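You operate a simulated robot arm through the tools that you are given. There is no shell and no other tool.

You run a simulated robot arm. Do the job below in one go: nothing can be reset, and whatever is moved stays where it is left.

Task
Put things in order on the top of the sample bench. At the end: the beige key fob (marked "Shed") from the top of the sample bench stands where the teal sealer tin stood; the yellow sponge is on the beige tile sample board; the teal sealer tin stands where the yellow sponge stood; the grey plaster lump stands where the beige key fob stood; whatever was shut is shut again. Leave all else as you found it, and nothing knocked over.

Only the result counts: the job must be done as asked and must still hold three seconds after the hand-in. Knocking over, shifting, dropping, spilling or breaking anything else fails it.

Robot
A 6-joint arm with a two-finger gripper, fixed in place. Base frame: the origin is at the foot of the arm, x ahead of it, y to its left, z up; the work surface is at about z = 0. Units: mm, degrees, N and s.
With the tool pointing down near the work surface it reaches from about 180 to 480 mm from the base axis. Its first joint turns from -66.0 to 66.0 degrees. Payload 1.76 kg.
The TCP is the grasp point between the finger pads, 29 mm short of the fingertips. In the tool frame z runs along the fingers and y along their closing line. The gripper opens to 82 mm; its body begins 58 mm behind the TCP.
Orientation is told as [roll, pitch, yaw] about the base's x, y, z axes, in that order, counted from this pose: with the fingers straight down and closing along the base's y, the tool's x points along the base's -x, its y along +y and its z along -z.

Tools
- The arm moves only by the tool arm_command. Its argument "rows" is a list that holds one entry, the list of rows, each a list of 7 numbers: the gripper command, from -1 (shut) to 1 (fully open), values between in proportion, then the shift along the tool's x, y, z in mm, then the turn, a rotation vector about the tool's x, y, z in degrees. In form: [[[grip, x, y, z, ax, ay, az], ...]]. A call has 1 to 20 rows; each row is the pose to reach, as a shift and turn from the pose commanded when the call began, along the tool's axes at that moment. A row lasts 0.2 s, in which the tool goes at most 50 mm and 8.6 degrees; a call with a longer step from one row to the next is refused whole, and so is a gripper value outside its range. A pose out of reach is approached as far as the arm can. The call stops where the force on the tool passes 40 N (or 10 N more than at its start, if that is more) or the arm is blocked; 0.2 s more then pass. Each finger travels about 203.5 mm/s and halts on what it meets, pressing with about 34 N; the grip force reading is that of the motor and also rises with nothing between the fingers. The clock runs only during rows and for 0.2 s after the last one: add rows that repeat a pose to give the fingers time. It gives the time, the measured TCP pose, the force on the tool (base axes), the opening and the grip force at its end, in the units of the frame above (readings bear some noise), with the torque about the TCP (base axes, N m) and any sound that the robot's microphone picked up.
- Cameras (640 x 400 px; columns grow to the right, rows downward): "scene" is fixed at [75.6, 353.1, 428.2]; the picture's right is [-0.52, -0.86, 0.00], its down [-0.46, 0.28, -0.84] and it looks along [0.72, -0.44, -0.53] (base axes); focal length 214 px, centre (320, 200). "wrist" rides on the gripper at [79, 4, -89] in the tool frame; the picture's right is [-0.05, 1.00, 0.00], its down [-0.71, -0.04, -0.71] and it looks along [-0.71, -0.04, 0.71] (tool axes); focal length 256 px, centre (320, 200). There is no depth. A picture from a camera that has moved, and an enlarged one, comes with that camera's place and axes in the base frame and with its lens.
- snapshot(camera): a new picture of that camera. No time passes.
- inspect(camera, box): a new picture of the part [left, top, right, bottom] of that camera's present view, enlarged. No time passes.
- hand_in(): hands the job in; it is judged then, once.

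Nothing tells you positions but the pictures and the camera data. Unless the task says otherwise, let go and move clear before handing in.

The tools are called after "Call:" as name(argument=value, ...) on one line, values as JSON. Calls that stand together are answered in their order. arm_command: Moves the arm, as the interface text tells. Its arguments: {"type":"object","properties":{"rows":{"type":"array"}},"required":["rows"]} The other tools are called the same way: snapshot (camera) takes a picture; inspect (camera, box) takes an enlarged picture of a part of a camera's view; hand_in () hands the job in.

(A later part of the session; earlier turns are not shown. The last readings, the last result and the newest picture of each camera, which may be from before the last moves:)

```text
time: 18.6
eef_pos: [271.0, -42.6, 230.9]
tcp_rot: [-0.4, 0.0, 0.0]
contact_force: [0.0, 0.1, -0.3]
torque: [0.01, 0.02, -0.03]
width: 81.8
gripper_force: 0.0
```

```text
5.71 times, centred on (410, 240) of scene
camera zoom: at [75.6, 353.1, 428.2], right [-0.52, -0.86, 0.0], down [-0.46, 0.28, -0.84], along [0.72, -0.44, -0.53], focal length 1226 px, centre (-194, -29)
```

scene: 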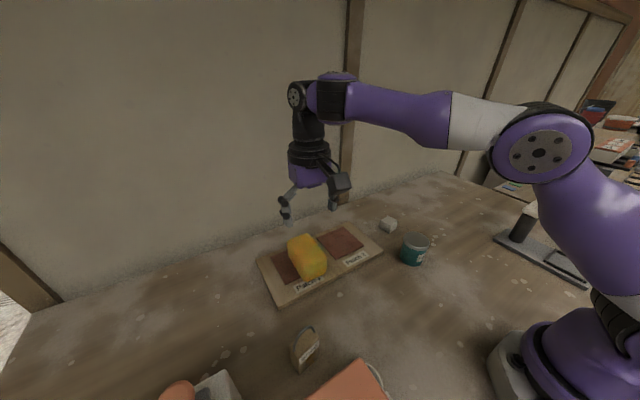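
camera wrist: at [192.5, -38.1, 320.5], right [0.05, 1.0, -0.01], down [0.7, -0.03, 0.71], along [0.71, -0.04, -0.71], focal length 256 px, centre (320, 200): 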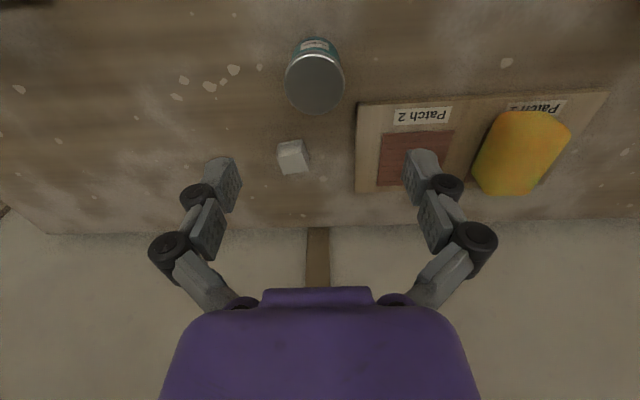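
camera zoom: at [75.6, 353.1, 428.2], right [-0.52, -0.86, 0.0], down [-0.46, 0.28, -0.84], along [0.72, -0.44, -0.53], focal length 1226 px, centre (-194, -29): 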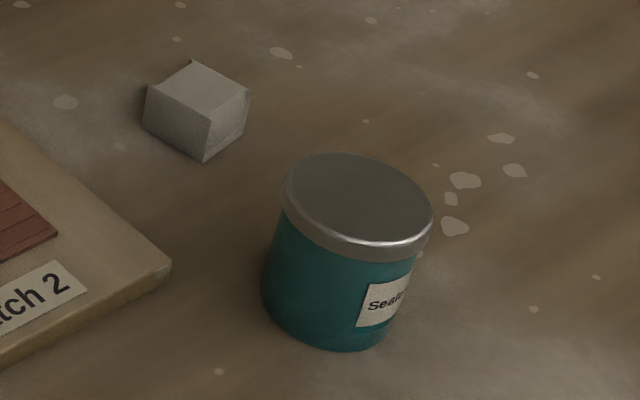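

The tin is at about [291, −50], roughly 61 mm across and 58 tall. I'll hover over it with a 16° outward tilt (needed later to reach the sponge's old spot) and check the alignment.

Call:
arm_command(rows=[[[1, -5, -2, 20, 0, -4, 0], [1, -10, -4, 45, 0, -8, 0], [1, -15, -6, 73, 0, -12, 0], [1, -20, -7.7, 101, 0, -16, 0], [1, -20, -7.7, 101, 0, -16, 0]]])

Call:
snapshot(camera="wrist")

Call:
inspect(camera="scene", box=[340, 160, 500, 280])

```text
time: 19.8
eef_pos: [293.8, -51.3, 130.0]
tcp_rot: [-0.5, -16.2, 0.1]
contact_force: [-1.0, -0.4, -0.1]
torque: [-0.03, -0.01, -0.01]
width: 81.7
gripper_force: 0.0
```

```text
taken
camera wrist: at [191.8, -47.4, 193.0], right [0.05, 1.0, 0.01], down [0.48, -0.03, 0.88], along [0.88, -0.04, -0.48], focal length 256 px, centre (320, 200)
```

wrist: 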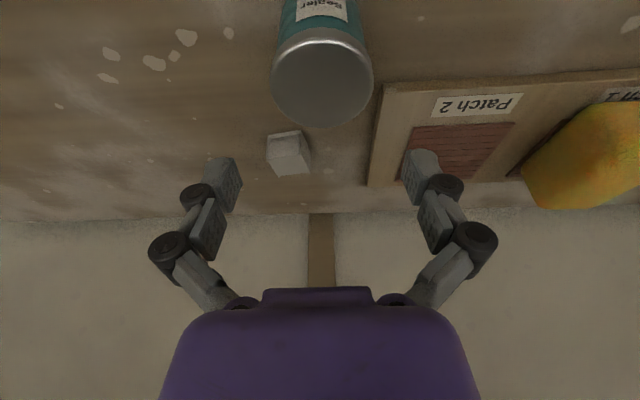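

```text
3.33 times, centred on (420, 220) of scene
camera zoom: at [75.6, 353.1, 428.2], right [-0.52, -0.86, 0.0], down [-0.46, 0.28, -0.84], along [0.72, -0.44, -0.53], focal length 715 px, centre (-13, 133)
```

zoom: 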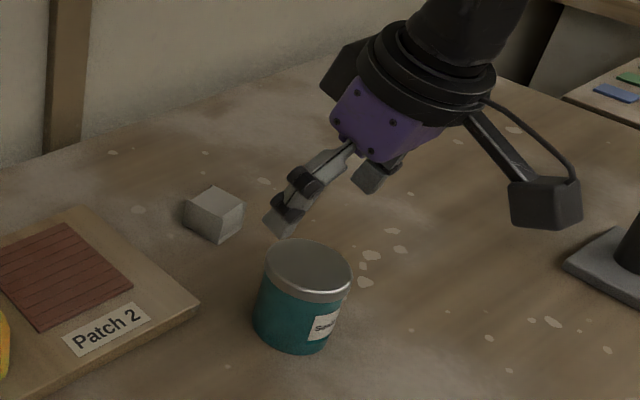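

Aligned: tin centre measures [291.4, −51]. Descending around it in two stages.

Call:
arm_command(rows=[[[1, 5.5, 0.1, 17.6, 0, 0, 0], [1, 10.9, 0.3, 35.2, 0, 0, 0], [1, 16.4, 0.4, 52.7, 0, 0, 0], [1, 20.5, 0.5, 66, 0, 0, 0], [1, 20.5, 0.5, 66, 0, 0, 0]]])

Call:
snapshot(camera="wrist")

Call:
inspect(camera="scene", box=[340, 180, 480, 280])

```text
time: 21.0
eef_pos: [291.3, -51.7, 60.2]
tcp_rot: [-0.4, -16.0, 0.2]
contact_force: [-0.1, 0.7, -0.1]
torque: [-0.02, 0.02, 0.02]
width: 82.1
gripper_force: 0.0
```

```text
taken
camera wrist: at [190.2, -47.6, 124.1], right [0.05, 1.0, 0.01], down [0.48, -0.03, 0.88], along [0.87, -0.04, -0.48], focal length 256 px, centre (320, 200)
```

wrist: 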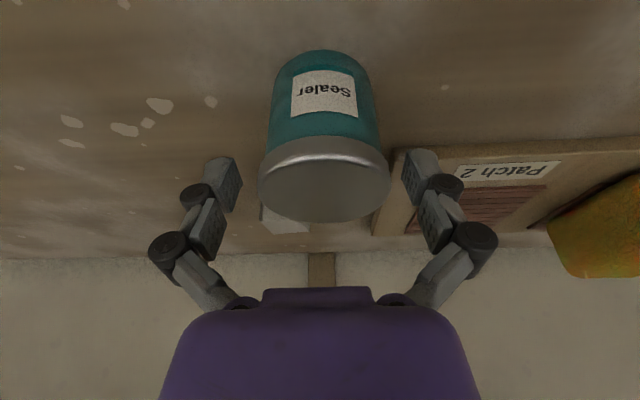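

```text
4.00 times, centred on (410, 230) of scene
camera zoom: at [75.6, 353.1, 428.2], right [-0.52, -0.86, 0.0], down [-0.46, 0.28, -0.84], along [0.72, -0.44, -0.53], focal length 858 px, centre (-40, 80)
```

zoom: 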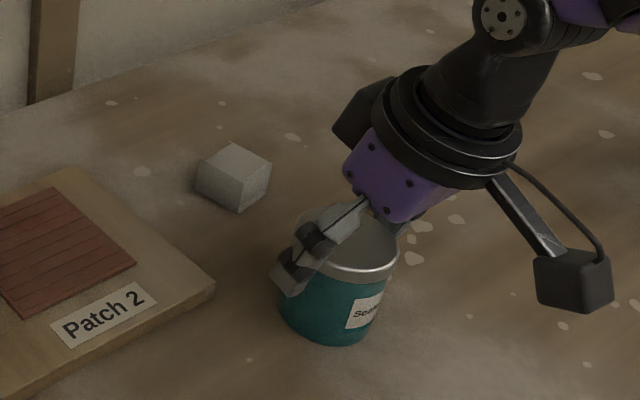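

Clear on both sides. Lowering 23 mm more and closing on the tin.

Call:
arm_command(rows=[[[1, 2.1, 0, 7.4, 0, 0, 0], [1, 4.2, 0, 14.7, 0, 0, 0], [1, 6.3, 0, 22.1, 0, 0, 0], [1, 6.3, 0, 22.1, 0, 0, 0], [0.7, 6.3, 0, 22.1, 0, 0, 0], [0.3, 6.3, 0, 22.1, 0, 0, 0], [0.0, 6.3, 0, 22.1, 0, 0, 0], [0.0, 6.3, 0, 22.1, 0, 0, 0]]])

Call:
snapshot(camera="wrist")

Call:
inspect(camera="scene", box=[340, 180, 480, 280])

```text
time: 22.8
eef_pos: [291.2, -52.6, 38.2]
tcp_rot: [-0.5, -16.3, 0.1]
contact_force: [-3.9, -0.2, 11.5]
torque: [0.14, 0.15, 0.07]
width: 59.0
gripper_force: 33.8
```

```text
taken
camera wrist: at [190.7, -47.7, 101.8], right [0.05, 1.0, 0.01], down [0.48, -0.03, 0.88], along [0.88, -0.04, -0.48], focal length 256 px, centre (320, 200)
```

wrist: 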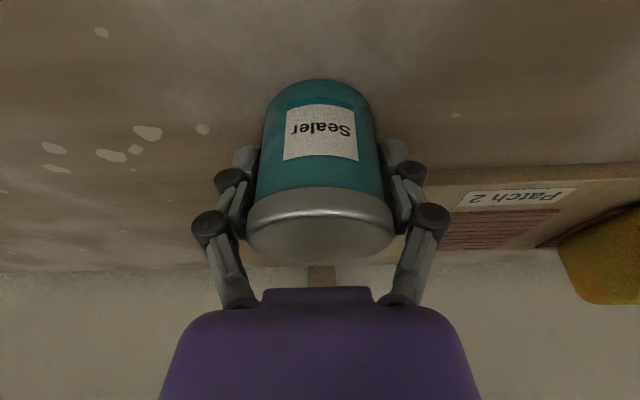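

```text
4.00 times, centred on (410, 230) of scene
camera zoom: at [75.6, 353.1, 428.2], right [-0.52, -0.86, 0.0], down [-0.46, 0.28, -0.84], along [0.72, -0.44, -0.53], focal length 858 px, centre (-40, 80)
```

zoom: 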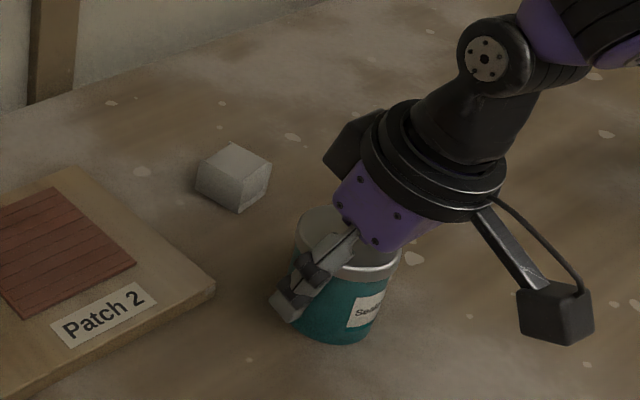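

The tin is gripped at 59 mm. Lifting slowly, then checking it hangs straight.

Call:
arm_command(rows=[[[0, -1.4, 0, -4.8, 0, 0, 0], [0, -4.1, 0, -14.4, 0, 0, 0], [0, -9.6, 0, -33.6, 0, 0, 0], [0, -20.7, 0, -72.1, 0, 0, 0], [0, -30.9, 0, -107.7, 0, 0, 0], [0, -30.9, 0, -107.7, 0, 0, 0]]])

Call:
snapshot(camera="wrist")

Call:
inspect(camera="scene", box=[340, 100, 500, 220])

```text
time: 24.2
eef_pos: [290.9, -51.8, 150.6]
tcp_rot: [-0.3, -16.1, 0.1]
contact_force: [0.0, 0.2, -1.6]
torque: [0.04, 0.02, 0.02]
width: 58.9
gripper_force: 34.0
```

```text
taken
camera wrist: at [190.4, -46.9, 215.1], right [0.05, 1.0, 0.01], down [0.48, -0.03, 0.88], along [0.87, -0.04, -0.48], focal length 256 px, centre (320, 200)
```

wrist: 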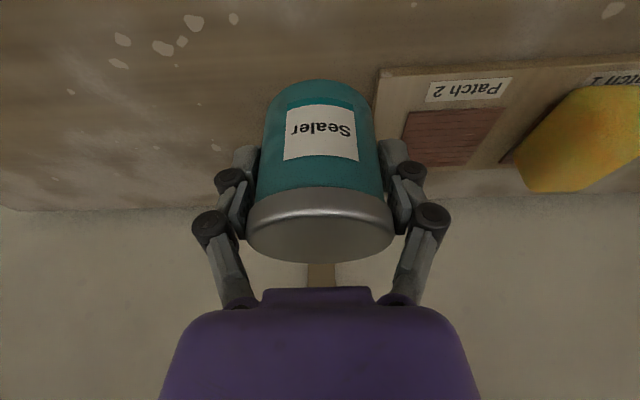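

```text
3.33 times, centred on (420, 160) of scene
camera zoom: at [75.6, 353.1, 428.2], right [-0.52, -0.86, 0.0], down [-0.46, 0.28, -0.84], along [0.72, -0.44, -0.53], focal length 715 px, centre (-13, 333)
```

zoom: 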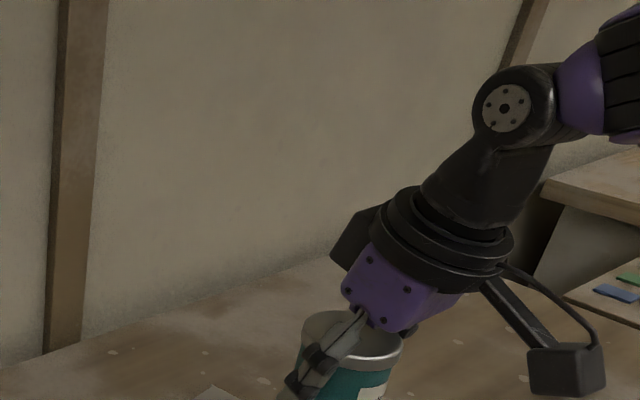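

The tin hangs straight. I'll swing it across at z ≈ 150, turning the tool to about 27° yaw so the camera will end up in the gap between fob and grey box.

Call:
arm_command(rows=[[[0, -8.7, 44, 2.5, 0, 0, 0], [0, -18.3, 88, 5.2, 0, 0, 0], [0, -27.9, 132, 8, 0, 0, 0], [0, -35.6, 176, 10.2, -1.1, 0, -3.85], [0, -39.4, 220, 11.3, -2.2, 0, -7.69], [0, -39.4, 264, 11.3, -3.58, 0, -12.5], [0, -35, 308, 12.1, -4.96, 0, -17.3], [0, -30.9, 348, 19.3, -6.34, 0, -22.1], [0, -25.9, 382, 36.6, -7.44, 0, -25.96], [0, -25.9, 382, 36.6, -7.44, 0, -25.96]]])

Call:
snapshot(camera="wrist")

Call:
snapshot(camera="scene")

```text
time: 26.4
eef_pos: [327.6, 330.9, 120.1]
tcp_rot: [-0.3, -15.9, 27.2]
contact_force: [-0.2, -0.1, -1.8]
torque: [0.0, 0.0, -0.01]
width: 58.7
gripper_force: 34.3
```

```text
taken
camera wrist: at [235.4, 289.1, 183.9], right [-0.41, 0.91, 0.01], down [0.45, 0.19, 0.87], along [0.8, 0.36, -0.49], focal length 256 px, centre (320, 200)
```

wrist: 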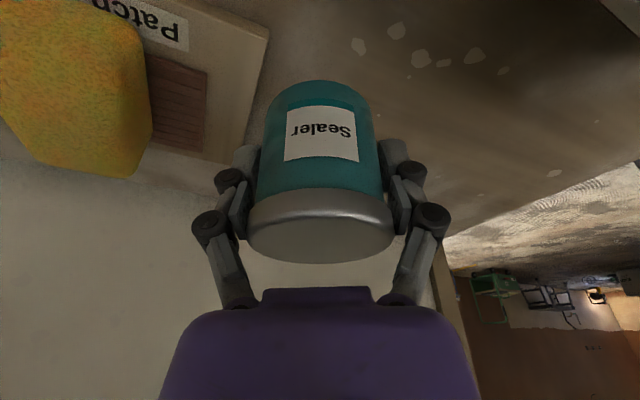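

```text
taken
```

scene: 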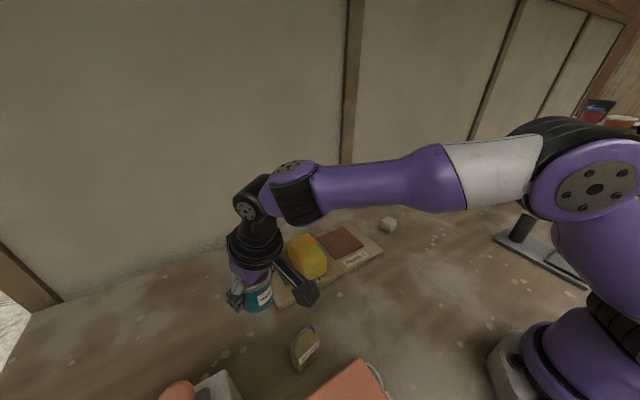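

Tin now at [327, 331, 120]. Next I move out and down to hover over the sponge's old spot [336, 392.5] at z 70.

Call:
arm_command(rows=[[[0, -5.1, 12.7, 14.5, 0, 0, 0], [0, -10.2, 25.5, 29, 0, 0, 0], [0, -15.4, 38.2, 43.4, 0, 0, 0], [0, -20.5, 51, 57.9, 0, 0, 0], [0, -20.5, 51, 57.9, 0, 0, 0]]])

Call:
snapshot(camera="wrist")

Call:
inspect(camera="scene", box=[140, 240, 340, 400])

```text
time: 27.6
eef_pos: [334.7, 393.3, 69.3]
tcp_rot: [-0.4, -15.9, 27.0]
contact_force: [0.1, 0.4, -1.9]
torque: [0.02, 0.03, 0.0]
width: 58.9
gripper_force: 33.7
```

```text
taken
camera wrist: at [243.5, 350.3, 133.8], right [-0.41, 0.91, 0.01], down [0.45, 0.19, 0.87], along [0.8, 0.36, -0.49], focal length 256 px, centre (320, 200)
```

wrist: 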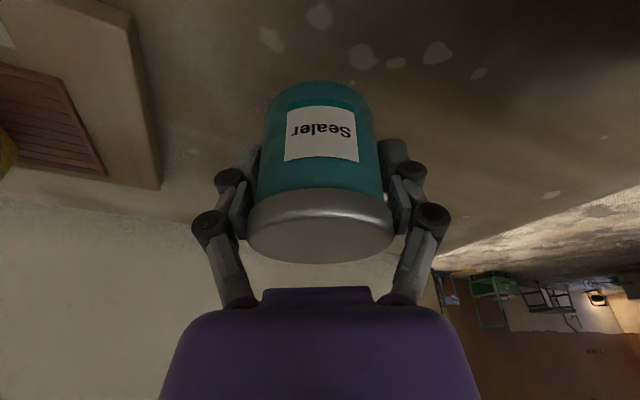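

```text
2.50 times, centred on (240, 320) of scene
camera zoom: at [75.6, 353.1, 428.2], right [-0.52, -0.86, 0.0], down [-0.46, 0.28, -0.84], along [0.72, -0.44, -0.53], focal length 536 px, centre (520, -100)
```

zoom: 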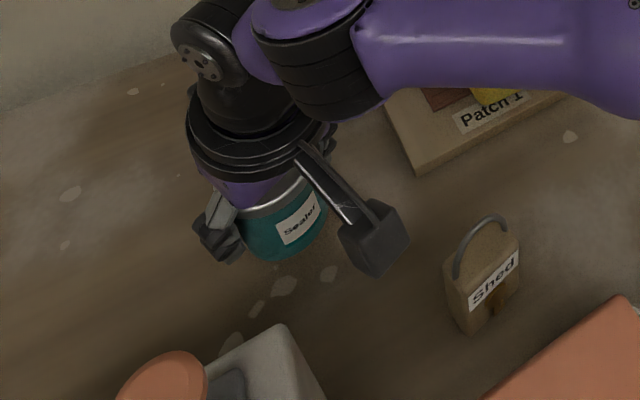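

In reach, right over the spot. Lowering to just above the bench.

Call:
arm_command(rows=[[[0, 2.3, -0.3, 9, 0, 0, 0], [0, 4.7, -0.6, 18, 0, 0, 0], [0, 7.1, -0.9, 27.1, 0, 0, 0], [0, 7.1, -0.9, 27.1, 0, 0, 0]]])

Call:
inspect(camera="scene", box=[140, 240, 340, 400])

```text
time: 28.6
eef_pos: [337.2, 391.2, 41.5]
tcp_rot: [-0.4, -15.9, 27.1]
contact_force: [-0.4, 0.1, -3.2]
torque: [0.0, 0.0, 0.02]
width: 58.8
gripper_force: 33.5
```

```text
2.50 times, centred on (240, 320) of scene
camera zoom: at [75.6, 353.1, 428.2], right [-0.52, -0.86, 0.0], down [-0.46, 0.28, -0.84], along [0.72, -0.44, -0.53], focal length 536 px, centre (520, -100)
```

zoom: 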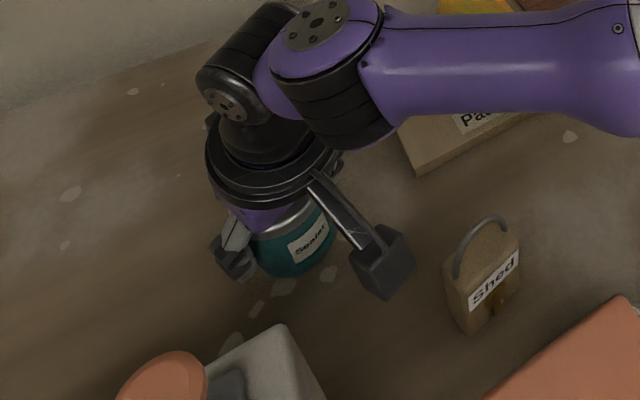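

Tin bottom is about 2–3 mm above the bench. Creeping down until contact.

Call:
arm_command(rows=[[[0, 0.3, 0, 1.0, 0, 0, 0], [0, 0.6, 0, 1.9, 0, 0, 0], [0, 0.6, 0, 1.9, 0, 0, 0]]])

```text
time: 29.4
eef_pos: [335.7, 390.9, 40.0]
tcp_rot: [-0.4, -15.9, 27.2]
contact_force: [-0.6, 0.7, -2.0]
torque: [0.0, 0.05, 0.02]
width: 59.0
gripper_force: 33.9
```

Call:
arm_command(rows=[[[0, 0.3, 0, 1.0, 0, 0, 0], [0, 0.5, 0, 1.7, 0, 0, 0], [0, 0.5, 0, 1.7, 0, 0, 0]]])

```text
time: 30.2
eef_pos: [335.4, 391.4, 38.3]
tcp_rot: [-0.3, -16.0, 27.1]
contact_force: [-1.1, -0.2, 2.0]
torque: [0.1, -0.05, 0.04]
width: 58.7
gripper_force: 34.3
```

Now it just rests on the bench (force rose from −2 to +2 N). Opening the gripper.

Call:
arm_command(rows=[[[0.5, 0, 0, 0, 0, 0, 0], [0.8, 0, 0, 0, 0, 0, 0], [1, 0, 0, 0, 0, 0, 0], [1, 0, 0, 0, 0, 0, 0]]])

Call:
snapshot(camera="wrist")

Call:
inspect(camera="scene", box=[140, 240, 340, 400])

```text
time: 31.2
eef_pos: [335.9, 391.8, 37.2]
tcp_rot: [-0.4, -16.0, 27.1]
contact_force: [-0.1, -0.4, -0.3]
torque: [0.0, 0.02, 0.02]
width: 81.8
gripper_force: 0.0
```

```text
taken
camera wrist: at [244.5, 349.1, 101.9], right [-0.41, 0.91, 0.01], down [0.45, 0.19, 0.87], along [0.8, 0.36, -0.49], focal length 256 px, centre (320, 200)
```

wrist: 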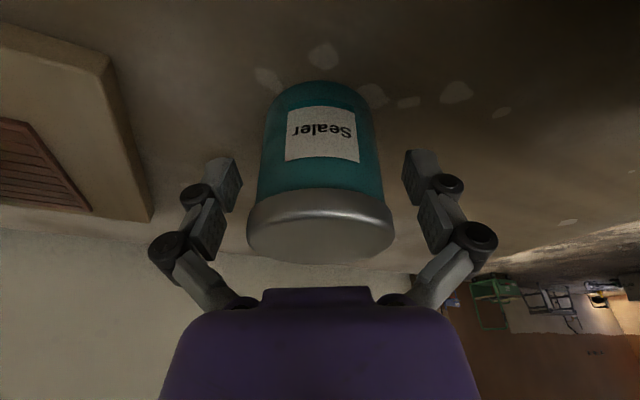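

```text
2.50 times, centred on (240, 320) of scene
camera zoom: at [75.6, 353.1, 428.2], right [-0.52, -0.86, 0.0], down [-0.46, 0.28, -0.84], along [0.72, -0.44, -0.53], focal length 536 px, centre (520, -100)
```

zoom: 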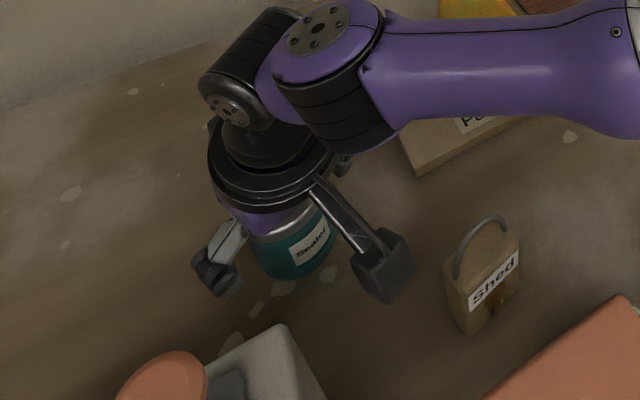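

The tin stands upright on the old sponge spot. I'll back out along the finger direction, then move clear and look at the fob and the orange case from above.

Call:
arm_command(rows=[[[1, 0, 0, -10, 0, 0, 0], [1, 0, 0, -25, 0, 0, 0], [1, 0, 0, -45, 0, 0, 0], [1, 0, 0, -70, 0, 0, 0], [1, 0, 0, -100, 0, 0, 0], [1, 0, 0, -100, 0, 0, 0]]])

Call:
snapshot(camera="wrist")

Call:
snapshot(camera="scene")

```text
time: 32.6
eef_pos: [311.0, 379.9, 131.9]
tcp_rot: [-0.4, -15.9, 27.1]
contact_force: [0.7, -0.4, 0.5]
torque: [-0.02, 0.02, -0.01]
width: 82.1
gripper_force: 0.0
```

```text
taken
camera wrist: at [219.8, 337.4, 197.7], right [-0.41, 0.91, 0.01], down [0.45, 0.19, 0.87], along [0.8, 0.36, -0.49], focal length 256 px, centre (320, 200)
```

wrist: 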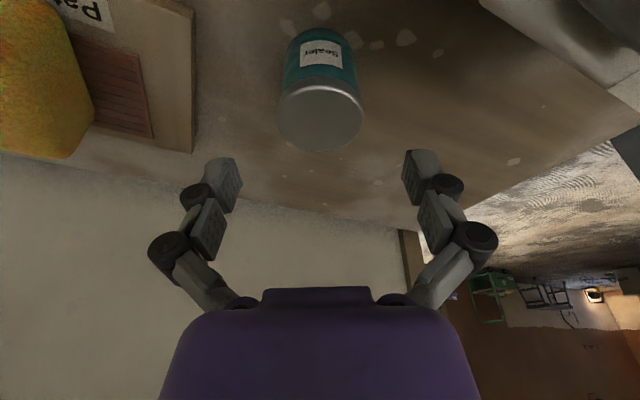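

```text
taken
```

scene: 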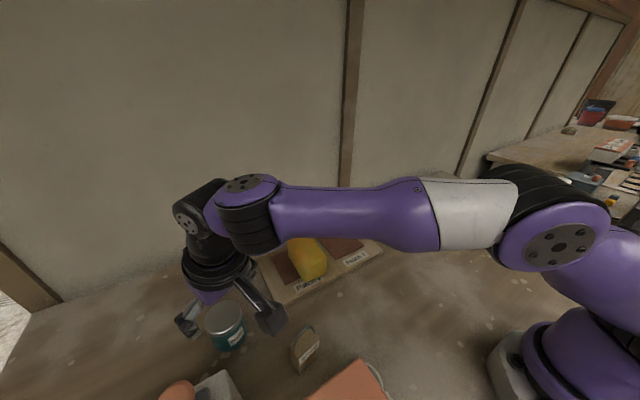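

The tin stands exactly on the old sponge spot. Now I straighten the tool and move back and up, away from the tin.

Call:
arm_command(rows=[[[1, 9.6, -8.8, -23.5, 0, 4, 0], [1, 19.3, -17.6, -47.1, 0, 8, 0], [1, 29, -26.4, -70.6, 0, 12, 0], [1, 38.6, -35.2, -94.2, 0, 16, 0], [1, 38.6, -35.2, -94.2, 0, 16, 0]]])

```text
time: 33.8
eef_pos: [271.2, 319.3, 213.7]
tcp_rot: [-0.4, 0.2, 27.0]
contact_force: [1.0, 0.7, 0.4]
torque: [-0.02, -0.02, -0.01]
width: 82.2
gripper_force: 0.1
out of reach, approached as far as the arm can: row 3
```

Now turning to match the fob's 10° yaw and moving above it.

Call:
arm_command(rows=[[[1, 18.7, -3.6, 0, 0, 0, 5.7], [1, 37.3, -7.2, 0, 0, 0, 11.4], [1, 56, -10.8, 0, 0, 0, 17], [1, 56, -10.8, 0, 0, 0, 17]]])

Call:
snapshot(camera="wrist")

```text
time: 34.8
eef_pos: [224.3, 284.4, 213.0]
tcp_rot: [-0.4, -0.1, 9.9]
contact_force: [-0.7, -0.2, -0.3]
torque: [0.0, 0.0, 0.02]
width: 82.0
gripper_force: 0.1
```

```text
taken
camera wrist: at [146.8, 275.0, 303.0], right [-0.12, 0.99, -0.01], down [0.7, 0.09, 0.71], along [0.7, 0.08, -0.71], focal length 256 px, centre (320, 200)
```

wrist: 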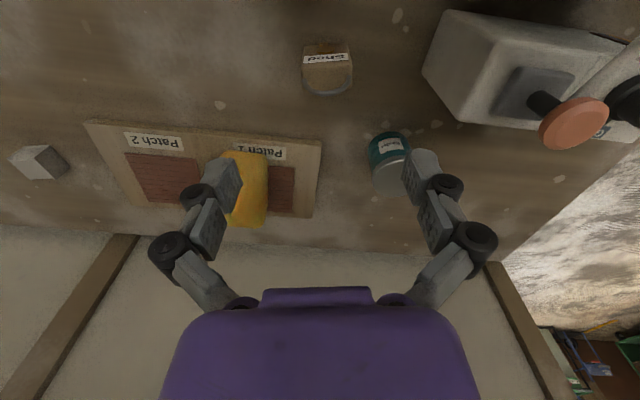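

Now tilting the tool the other way so the wrist camera looks nearly straight down, to see the orange case beside the fob.

Call:
arm_command(rows=[[[1, 0, 0, 0, 0, 8, 0], [1, 0, 0, 0, 0, 16, 0], [1, 0, 0, 0, 0, 24, 0], [1, 0, 0, 0, 0, 28, 0], [1, 0, 0, 0, 0, 28, 0]]])

Call:
snapshot(camera="wrist")

Call:
snapshot(camera="scene")

```text
time: 36.0
eef_pos: [232.5, 288.4, 213.3]
tcp_rot: [-1.3, 1.7, 10.0]
contact_force: [0.2, 0.5, -0.4]
torque: [-0.02, 0.01, 0.01]
width: 81.8
gripper_force: 0.0
out of reach, approached as far as the arm can: row 1, 2, 3, 4, 5
```

```text
taken
camera wrist: at [156.3, 280.6, 304.4], right [-0.12, 0.99, -0.03], down [0.72, 0.11, 0.69], along [0.68, 0.07, -0.73], focal length 256 px, centre (320, 200)
```

wrist: 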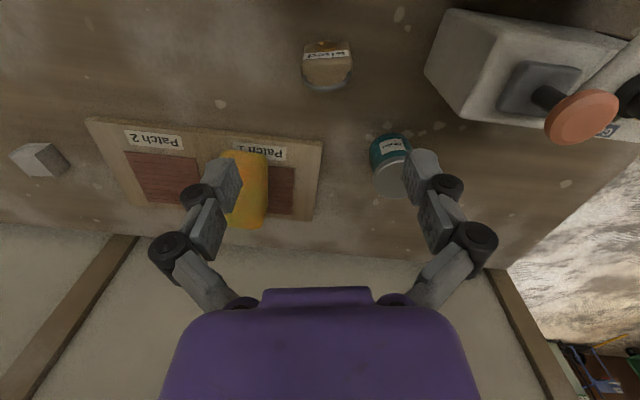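

```text
taken
```

scene: 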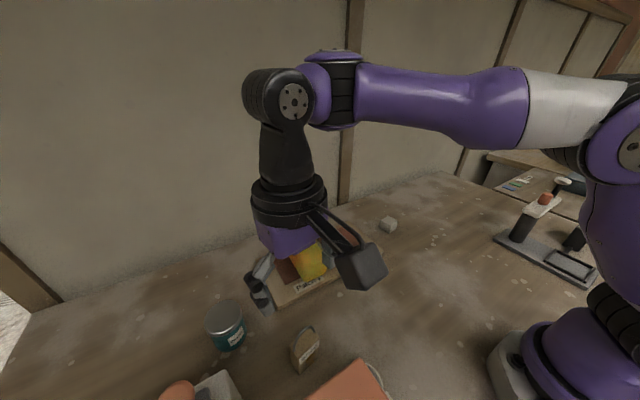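

Tilting inward is not available to this wrist. Instead I'll yaw the tool by about 90° from a point nearer the board, so the camera looks sideways at the fob and the case.

Call:
arm_command(rows=[[[1, 1.4, -8.1, -3.6, 0.3, -0.5, -8.2], [1, 2.8, -16.1, -7.3, 0.5, -1, -16.4], [1, 4.3, -24.2, -10.9, 0.5, -1.5, -24.5], [1, 5.7, -32.2, -14.5, 0, 0, -32.7], [1, 7.1, -40.3, -18.2, 0, 0, -40.9], [1, 8.5, -48.3, -21.8, 0, 0, -49.1], [1, 9.9, -56.4, -25.5, 0, 0, -57.3], [1, 11.3, -64.4, -29.1, 0, 0, -65.5], [1, 12.8, -72.5, -32.7, 0, 0, -73.6], [1, 14.2, -80.5, -36.4, 0, 0, -81.8], [1, 15.6, -88.6, -40, 0, 0, -90], [1, 15.6, -88.6, -40, 0, 0, -90]]])

Call:
snapshot(camera="wrist")

Call:
snapshot(camera="scene")

```text
time: 38.6
eef_pos: [233.0, 199.9, 254.5]
tcp_rot: [1.7, 1.3, 100.0]
contact_force: [-0.5, 0.3, 0.6]
torque: [0.03, 0.01, 0.02]
width: 82.1
gripper_force: 0.1
```

```text
taken
camera wrist: at [245.7, 122.8, 346.5], right [-0.99, -0.12, 0.03], down [-0.07, 0.72, 0.69], along [-0.1, 0.68, -0.72], focal length 256 px, centre (320, 200)
```

wrist: 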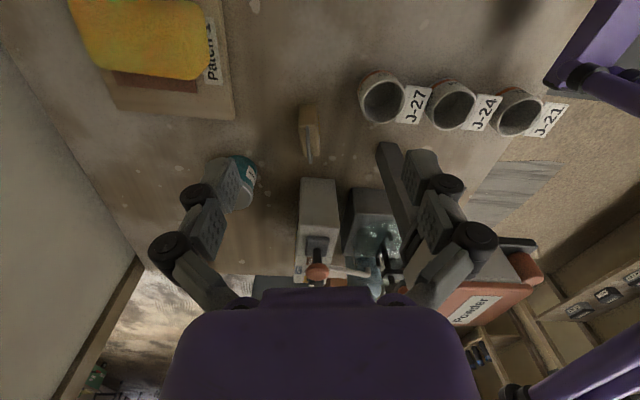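

```text
taken
```

scene: 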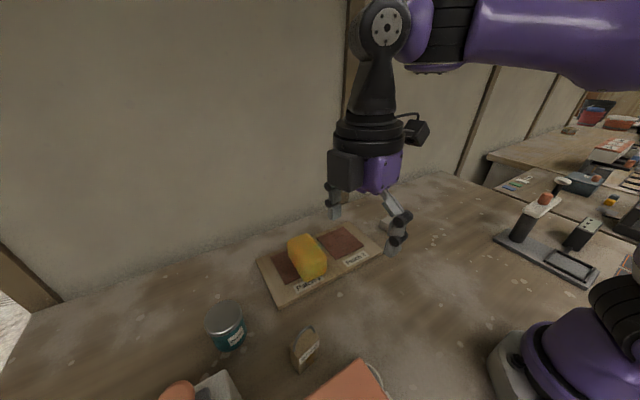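

Now visible: three round pots tagged J-27/J-24/J-21 near the fob, the grey box, and an orange "Powder" box. I'll zoom in to locate these obstacles.

Call:
inspect(camera="wrist", box=[280, 50, 580, 240])

Call:
inspect(camera="wrist", box=[380, 180, 640, 380])

Call:
inspect(camera="wrist", box=[270, 80, 430, 200])

Call:
inspect(camera="scene", box=[280, 300, 440, 400])

```text
2.11 times, centred on (430, 145) of wrist
camera zoom: at [245.7, 122.8, 346.5], right [-0.99, -0.12, 0.03], down [-0.07, 0.72, 0.69], along [-0.1, 0.68, -0.72], focal length 539 px, centre (88, 316)
```

zoom: 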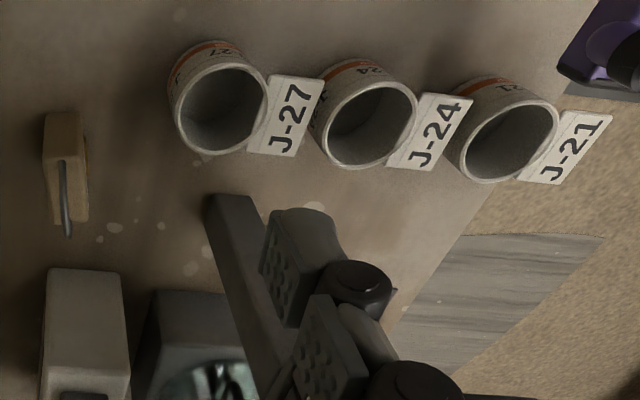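

```text
2.00 times, centred on (510, 280) of wrist
camera zoom: at [245.7, 122.8, 346.5], right [-0.99, -0.12, 0.03], down [-0.07, 0.72, 0.69], along [-0.1, 0.68, -0.72], focal length 512 px, centre (-60, 40)
```

zoom: 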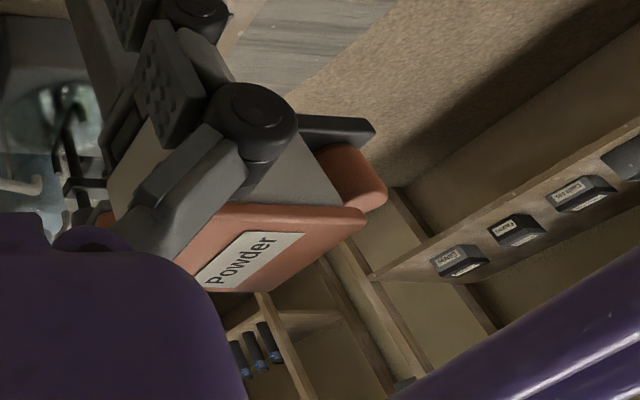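

```text
3.33 times, centred on (350, 140) of wrist
camera zoom: at [245.7, 122.8, 346.5], right [-0.99, -0.12, 0.03], down [-0.07, 0.72, 0.69], along [-0.1, 0.68, -0.72], focal length 853 px, centre (220, 400)
```

zoom: 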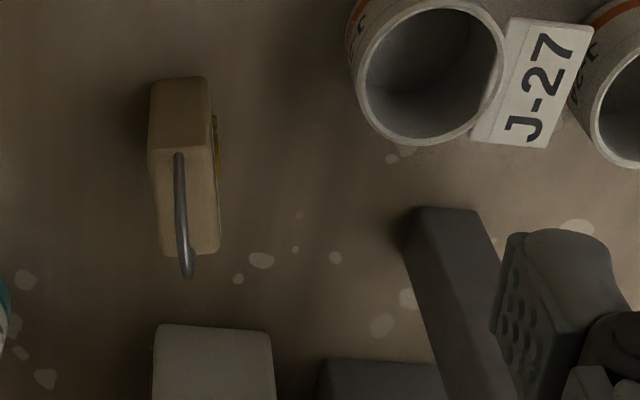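

```text
4.00 times, centred on (360, 350) of scene
camera zoom: at [75.6, 353.1, 428.2], right [-0.52, -0.86, 0.0], down [-0.46, 0.28, -0.84], along [0.72, -0.44, -0.53], focal length 858 px, centre (160, -400)
```

zoom: 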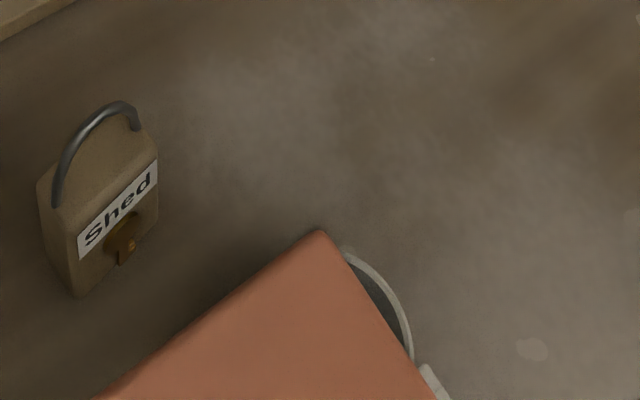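

The "Powder" unit is tall but stays at x < ~130; the pots stand near [147, 240]. With the tool at 100° yaw the camera sits on the free side, so I'll approach the fob like this, closing across its thickness. First hovering above it for an exact fix.

Call:
arm_command(rows=[[[1, -21.8, -3.1, 25, 0.8, -0.6, 0], [1, -43.6, -6.2, 50, 1.7, -1.3, 0], [1, -65.4, -9.3, 75, 1.7, -1.3, 0], [1, -87.2, -12.4, 100, 1.7, -1.3, 0], [1, -87.2, -12.4, 100, 1.7, -1.3, 0]]])

Call:
snapshot(camera="wrist")

Call:
inspect(camera="wrist", box=[270, 0, 370, 75])

Call:
snapshot(camera="scene")

```text
time: 39.8
eef_pos: [245.4, 307.8, 174.1]
tcp_rot: [0.1, 0.2, 100.0]
contact_force: [-0.2, 0.6, 0.3]
torque: [-0.02, 0.01, -0.03]
width: 82.3
gripper_force: 0.0
out of reach, approached as far as the arm can: row 1, 2, 3, 4, 5
```

```text
taken
camera wrist: at [256.0, 229.2, 264.0], right [-0.99, -0.12, 0.0], down [-0.09, 0.7, 0.71], along [-0.09, 0.7, -0.71], focal length 256 px, centre (320, 200)
```

wrist: 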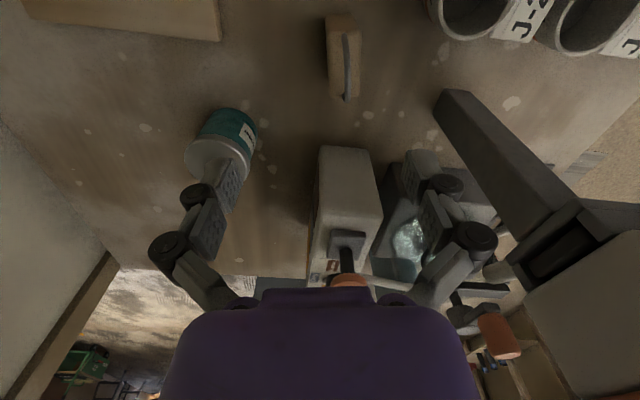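

```text
5.33 times, centred on (320, 38) of wrist
camera zoom: at [256.0, 229.2, 264.0], right [-0.99, -0.12, 0.0], down [-0.09, 0.7, 0.71], along [-0.09, 0.7, -0.71], focal length 1365 px, centre (320, 1067)
```

zoom: 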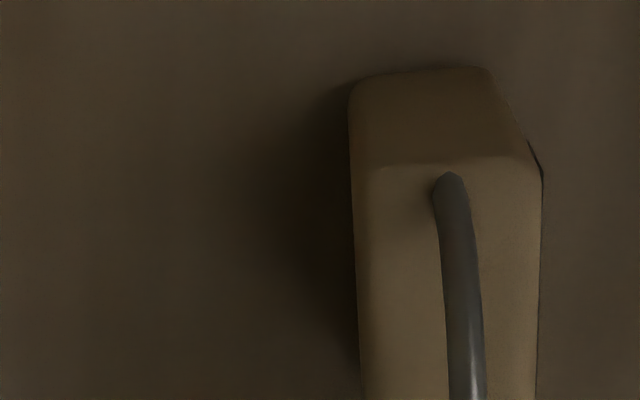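

```text
taken
```

scene: 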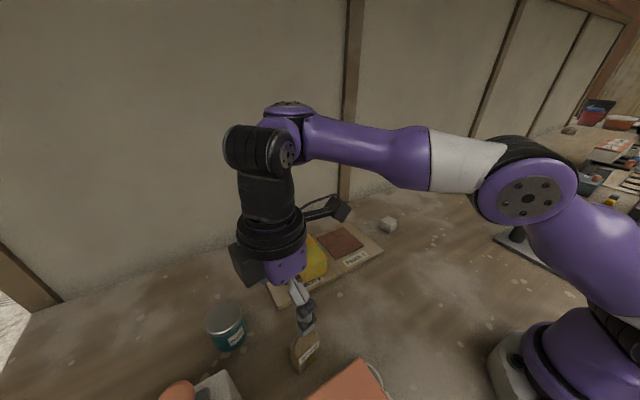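

The arm stopped short at [245, 308, 174], perhaps from a wrist limit. I'll try again from here to reach a point above the fob.

Call:
arm_command(rows=[[[1, 8.4, 9.3, 10, 0, 0, 0], [1, 16.8, 18.6, 20, 0, 0, 0], [1, 16.8, 18.6, 20, 0, 0, 0]]])

Call:
snapshot(camera="wrist")

```text
time: 40.6
eef_pos: [245.6, 308.8, 174.3]
tcp_rot: [0.1, 0.1, 100.0]
contact_force: [0.2, 0.2, 0.8]
torque: [-0.01, -0.01, 0.0]
width: 81.9
gripper_force: 0.1
out of reach, approached as far as the arm can: row 1, 2, 3
```

```text
taken
camera wrist: at [256.1, 228.9, 264.3], right [-0.99, -0.12, 0.0], down [-0.09, 0.7, 0.71], along [-0.09, 0.7, -0.71], focal length 256 px, centre (320, 200)
```

wrist: 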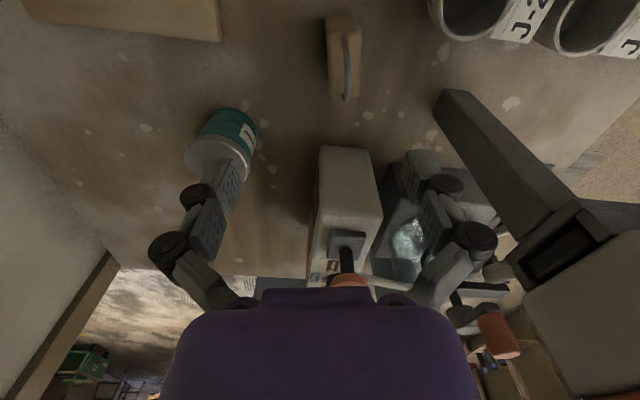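

Still blocked at 100° yaw. I'll test whether a smaller yaw (70°) lets the tool come over the fob at this height.

Call:
arm_command(rows=[[[1, 0, 0, 0, 0, 0, 7.5], [1, 5, 6.5, 0, 0, 0, 15], [1, 10, 13, 0, 0, 0, 22.5], [1, 15.4, 19.5, 0, 0, 0, 30], [1, 15.4, 19.5, 0, 0, 0, 30]]])

```text
time: 41.8
eef_pos: [229.3, 309.5, 188.6]
tcp_rot: [2.7, 0.6, 69.9]
contact_force: [0.4, 0.3, -1.4]
torque: [-0.06, 0.01, -0.01]
width: 82.0
gripper_force: 0.2
out of reach, approached as far as the arm can: row 2, 3, 4, 5
```

Still being pushed off. I'll look at the arm's posture to understand which joint is limiting.

Call:
snapshot(camera="scene")

Call:
snapshot(camera="wrist")

Call:
inspect(camera="scene", box=[200, 60, 440, 380])

```text
taken
```

scene: 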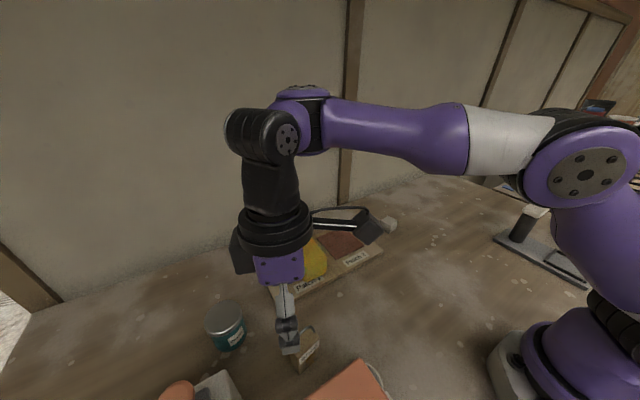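

```text
taken
camera wrist: at [202.0, 234.5, 278.9], right [-0.92, 0.39, 0.05], down [0.31, 0.65, 0.7], along [0.24, 0.65, -0.72], focal length 256 px, centre (320, 200)
```

wrist: 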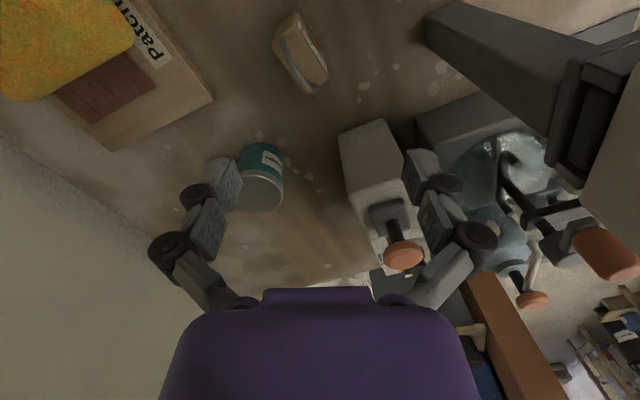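

```text
1.25 times, centred on (320, 220) of scene
camera zoom: at [75.7, 353.1, 428.2], right [-0.52, -0.86, 0.0], down [-0.46, 0.28, -0.84], along [0.72, -0.44, -0.53], focal length 268 px, centre (320, 175)
```

zoom: 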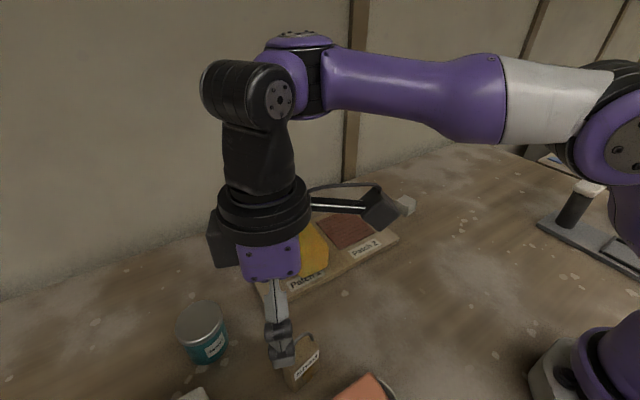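

The wrist dislikes positive relative yaw here, while yaw ≈ 10° worked at this spot before. The post of the powder unit stands at x ≤ 120, so approaching with about 12° yaw keeps the camera clear; I'll rotate back.

Call:
arm_command(rows=[[[1, 2, -0.5, -6, 0, 0, 7.2], [1, 4, -1, -12, 0, 0, 14.5], [1, 7, -1.5, -18, 0, 0, 21.7], [1, 10, -2, -24, 0, 0, 29], [1, 13, -3, -24.4, 0, 0, 36.2], [1, 16, -3.5, -24.4, 0, 0, 43.5], [1, 20, -4, -24.4, 0, 0, 50.7], [1, 23.2, -4.9, -24.4, 0, 0, 58], [1, 23.2, -4.9, -24.4, 0, 0, 58]]])

```text
time: 43.8
eef_pos: [233.0, 274.7, 211.9]
tcp_rot: [-0.1, 0.1, 11.9]
contact_force: [-0.9, 0.1, 1.3]
torque: [0.02, 0.0, -0.02]
width: 82.0
gripper_force: 0.0
out of reach, approached as far as the arm can: row 1, 2, 3, 4, 5, 6, 7, 8, 9
```

Back at 12° yaw above [233, 275, 212]. Checking the posture and then nudging over the fob.

Call:
arm_command(rows=[[[1, 2, 5, 10, 0, 0, 0], [1, 4, 11, 20, 0, 0, 0], [1, 4, 11, 30, 0, 0, 0], [1, 4, 11, 30, 0, 0, 0]]])

Call:
snapshot(camera="wrist")

Call:
snapshot(camera="scene")

```text
time: 44.8
eef_pos: [237.2, 295.7, 193.9]
tcp_rot: [-0.1, 0.1, 12.0]
contact_force: [0.1, -0.1, 0.7]
torque: [0.0, 0.0, -0.01]
width: 81.8
gripper_force: 0.0
out of reach, approached as far as the arm can: row 1, 2, 3, 4
```

```text
taken
camera wrist: at [158.7, 283.6, 282.8], right [-0.16, 0.99, 0.0], down [0.7, 0.11, 0.71], along [0.7, 0.11, -0.71], focal length 256 px, centre (320, 200)
```

wrist: 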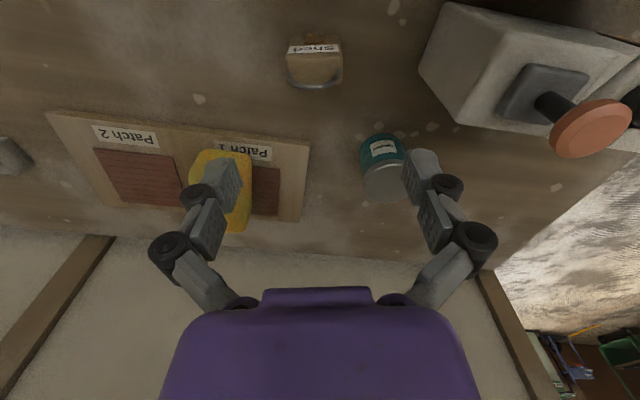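

```text
taken
```

scene: 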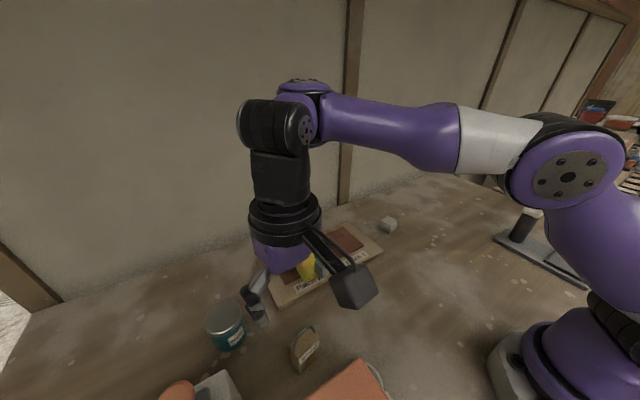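

I believe joint 1 is near its 66° limit here, so straight-down poses over the fob are just out of range; leaning the wrist away (a positive pitch) at lower height should solve it. First I go to a freer spot [270, 260, 150].

Call:
arm_command(rows=[[[1, -8.2, -13.9, 14.7, 0, 0, 0], [1, -16.5, -27.8, 29.3, 0, 0, 0], [1, -24.7, -41.7, 44, 0, 0, 0], [1, -24.7, -41.7, 44, 0, 0, 0]]])

```text
time: 45.8
eef_pos: [287.7, 277.5, 165.5]
tcp_rot: [-0.2, 0.1, 12.0]
contact_force: [-0.8, -0.9, -0.8]
torque: [-0.01, -0.01, 0.01]
width: 81.9
gripper_force: 0.1
out of reach, approached as far as the arm can: row 1, 2, 3, 4
```

Still held off. I'll probe with a small pure descent and with an outward tilt from here to learn what is limiting; this area is free of objects at this height.

Call:
arm_command(rows=[[[1, 0, 0, 15, 0, 0, 0], [1, 0, 0, 30, 0, 0, 0], [1, 0, 0, 30, 0, 0, 0]]])

Call:
arm_command(rows=[[[1, 0, 0, 0, 0, -6, 0], [1, 0, 0, 0, 0, -12, 0], [1, 0, 0, 0, 0, -12, 0]]])

Call:
snapshot(camera="scene")

```text
time: 46.6
eef_pos: [296.7, 287.9, 142.4]
tcp_rot: [-0.2, -0.1, 12.0]
contact_force: [0.3, 0.1, -0.3]
torque: [0.0, 0.01, 0.01]
width: 82.0
gripper_force: 0.2
out of reach, approached as far as the arm can: row 1, 2, 3
```

```text
time: 47.4
eef_pos: [323.0, 315.2, 157.9]
tcp_rot: [-0.1, -11.9, 12.0]
contact_force: [-0.7, 0.3, 0.6]
torque: [0.04, 0.0, -0.01]
width: 82.1
gripper_force: 0.0
out of reach, approached as far as the arm can: row 1, 2, 3
```

```text
taken
```

scene: 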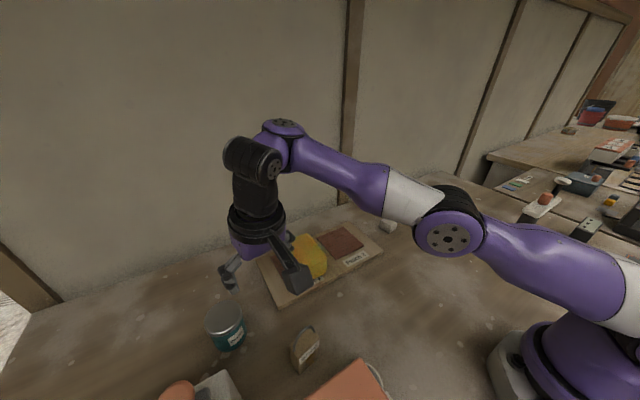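

The picture shows the elbow has flipped downward (it happened when the arm was fully stretched), and that branch can't fold inward. I'll re-stretch outward and slide downward while stretched so the elbow snaps back up, all in free space.

Call:
arm_command(rows=[[[1, -9, 3.7, -12, 0, 4, 0], [1, -19, 7.4, -24, 0, 8, 0], [1, -28, 11.1, -37, 0, 12, 0], [1, -45, 25, -37, 0, 12, 0], [1, -45, 25, -37, 0, 12, 0]]])

Call:
snapshot(camera="scene")

```text
time: 48.6
eef_pos: [320.6, 311.8, 190.5]
tcp_rot: [-0.1, -0.1, 12.0]
contact_force: [1.2, -1.3, -0.5]
torque: [-0.02, -0.06, 0.01]
width: 81.8
gripper_force: 0.1
out of reach, approached as far as the arm can: row 2, 3, 4, 5
```

```text
taken
```

scene: 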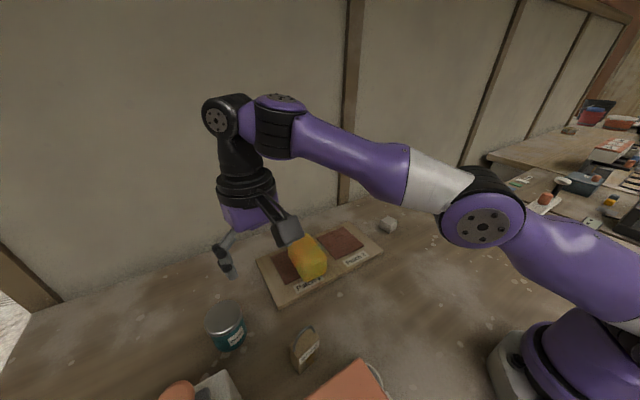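

Stretched straight now. Sliding downward along the reach limit.

Call:
arm_command(rows=[[[1, -20, 13, 15, 0, 0, 0], [1, -33.8, 21.3, 30, 0, 0, 0], [1, -33.8, 21.3, 45, 0, 0, 0], [1, -33.8, 21.3, 60, 0, 0, 0], [1, -33.8, 21.3, 75, 0, 0, 0]]])

Call:
snapshot(camera="scene")

```text
time: 49.8
eef_pos: [336.3, 329.0, 118.9]
tcp_rot: [0.0, 0.0, 11.9]
contact_force: [-0.6, 0.6, 0.3]
torque: [0.03, 0.01, 0.0]
width: 81.7
gripper_force: 0.1
out of reach, approached as far as the arm can: row 1, 2, 3, 4, 5
```

```text
taken
```

scene: 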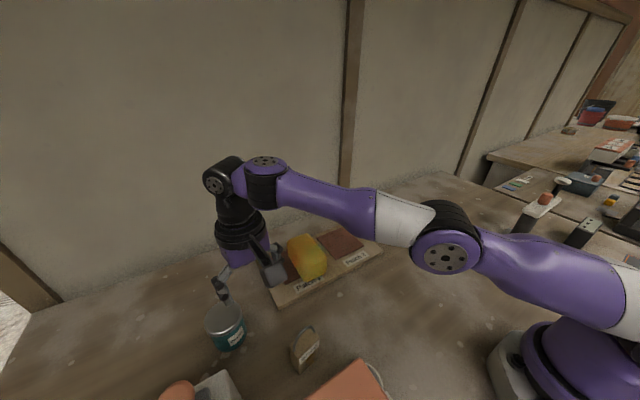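

The elbow is about straight. To flip it safely I'll do the final dip in free space over the board's right end, so I swing there at z ≈ 150 (everything beneath is below z 60).

Call:
arm_command(rows=[[[1, -7.1, -37.3, -30, 0, 0, 0], [1, -27.5, -80.5, -31, 0, 0, 0], [1, -42.5, -125.6, -31, 0, 0, 0], [1, -54.1, -172, -31, 0, 0, 0], [1, -59.2, -220.1, -31, 0, 0, 0], [1, -60.4, -267.4, -31, 0, 0, 0], [1, -59.3, -291.7, -31, 0, 0, 0], [1, -59.3, -291.7, -31, 0, 0, 0]]])

Call:
snapshot(camera="scene")

Call:
snapshot(camera="wrist")

```text
time: 51.6
eef_pos: [455.1, 55.1, 150.8]
tcp_rot: [-0.1, -0.1, 12.0]
contact_force: [1.0, 0.6, 0.5]
torque: [0.01, 0.02, 0.0]
width: 81.8
gripper_force: 0.0
```

```text
taken
```

scene: 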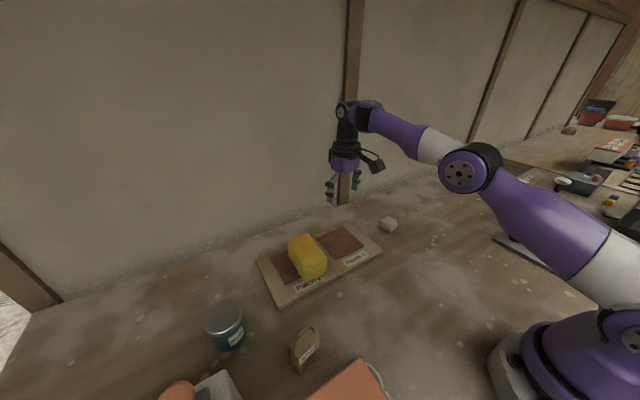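

```text
taken
camera wrist: at [377.6, 42.8, 240.7], right [-0.16, 0.99, 0.0], down [0.7, 0.11, 0.71], along [0.7, 0.11, -0.71], focal length 256 px, centre (320, 200)
```

wrist: 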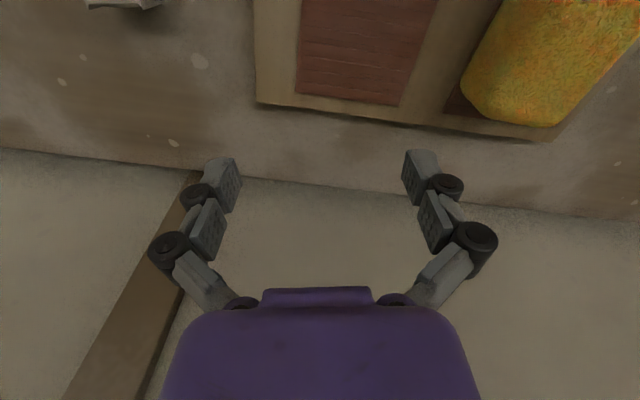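

All clear below here. Now stretch outward, slide down along the limit, then drop to a reachable lower point so the elbow bends upward.

Call:
arm_command(rows=[[[1, -20, -2.2, 12, 0, 0, 0], [1, -27, -2.7, 26, 0, 0, 0], [1, -27, -2.7, 42, 0, 0, 0], [1, -2, -0.4, 80, 0, 0, 0], [1, 0, 0, 84, 0, 0, 0], [1, 0, 0, 84, 0, 0, 0]]])

Call:
snapshot(camera="scene")

```text
time: 53.0
eef_pos: [454.7, 55.5, 65.8]
tcp_rot: [-0.1, 0.0, 12.0]
contact_force: [0.5, 0.7, -0.4]
torque: [0.01, -0.03, -0.02]
width: 82.0
gripper_force: 0.0
out of reach, approached as far as the arm can: row 1, 2, 3
```

```text
taken
```

scene: 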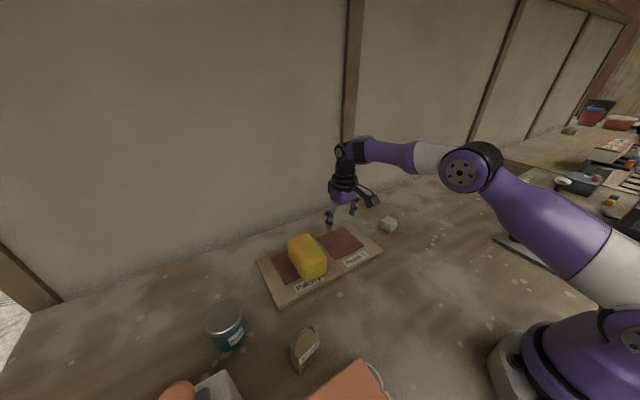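

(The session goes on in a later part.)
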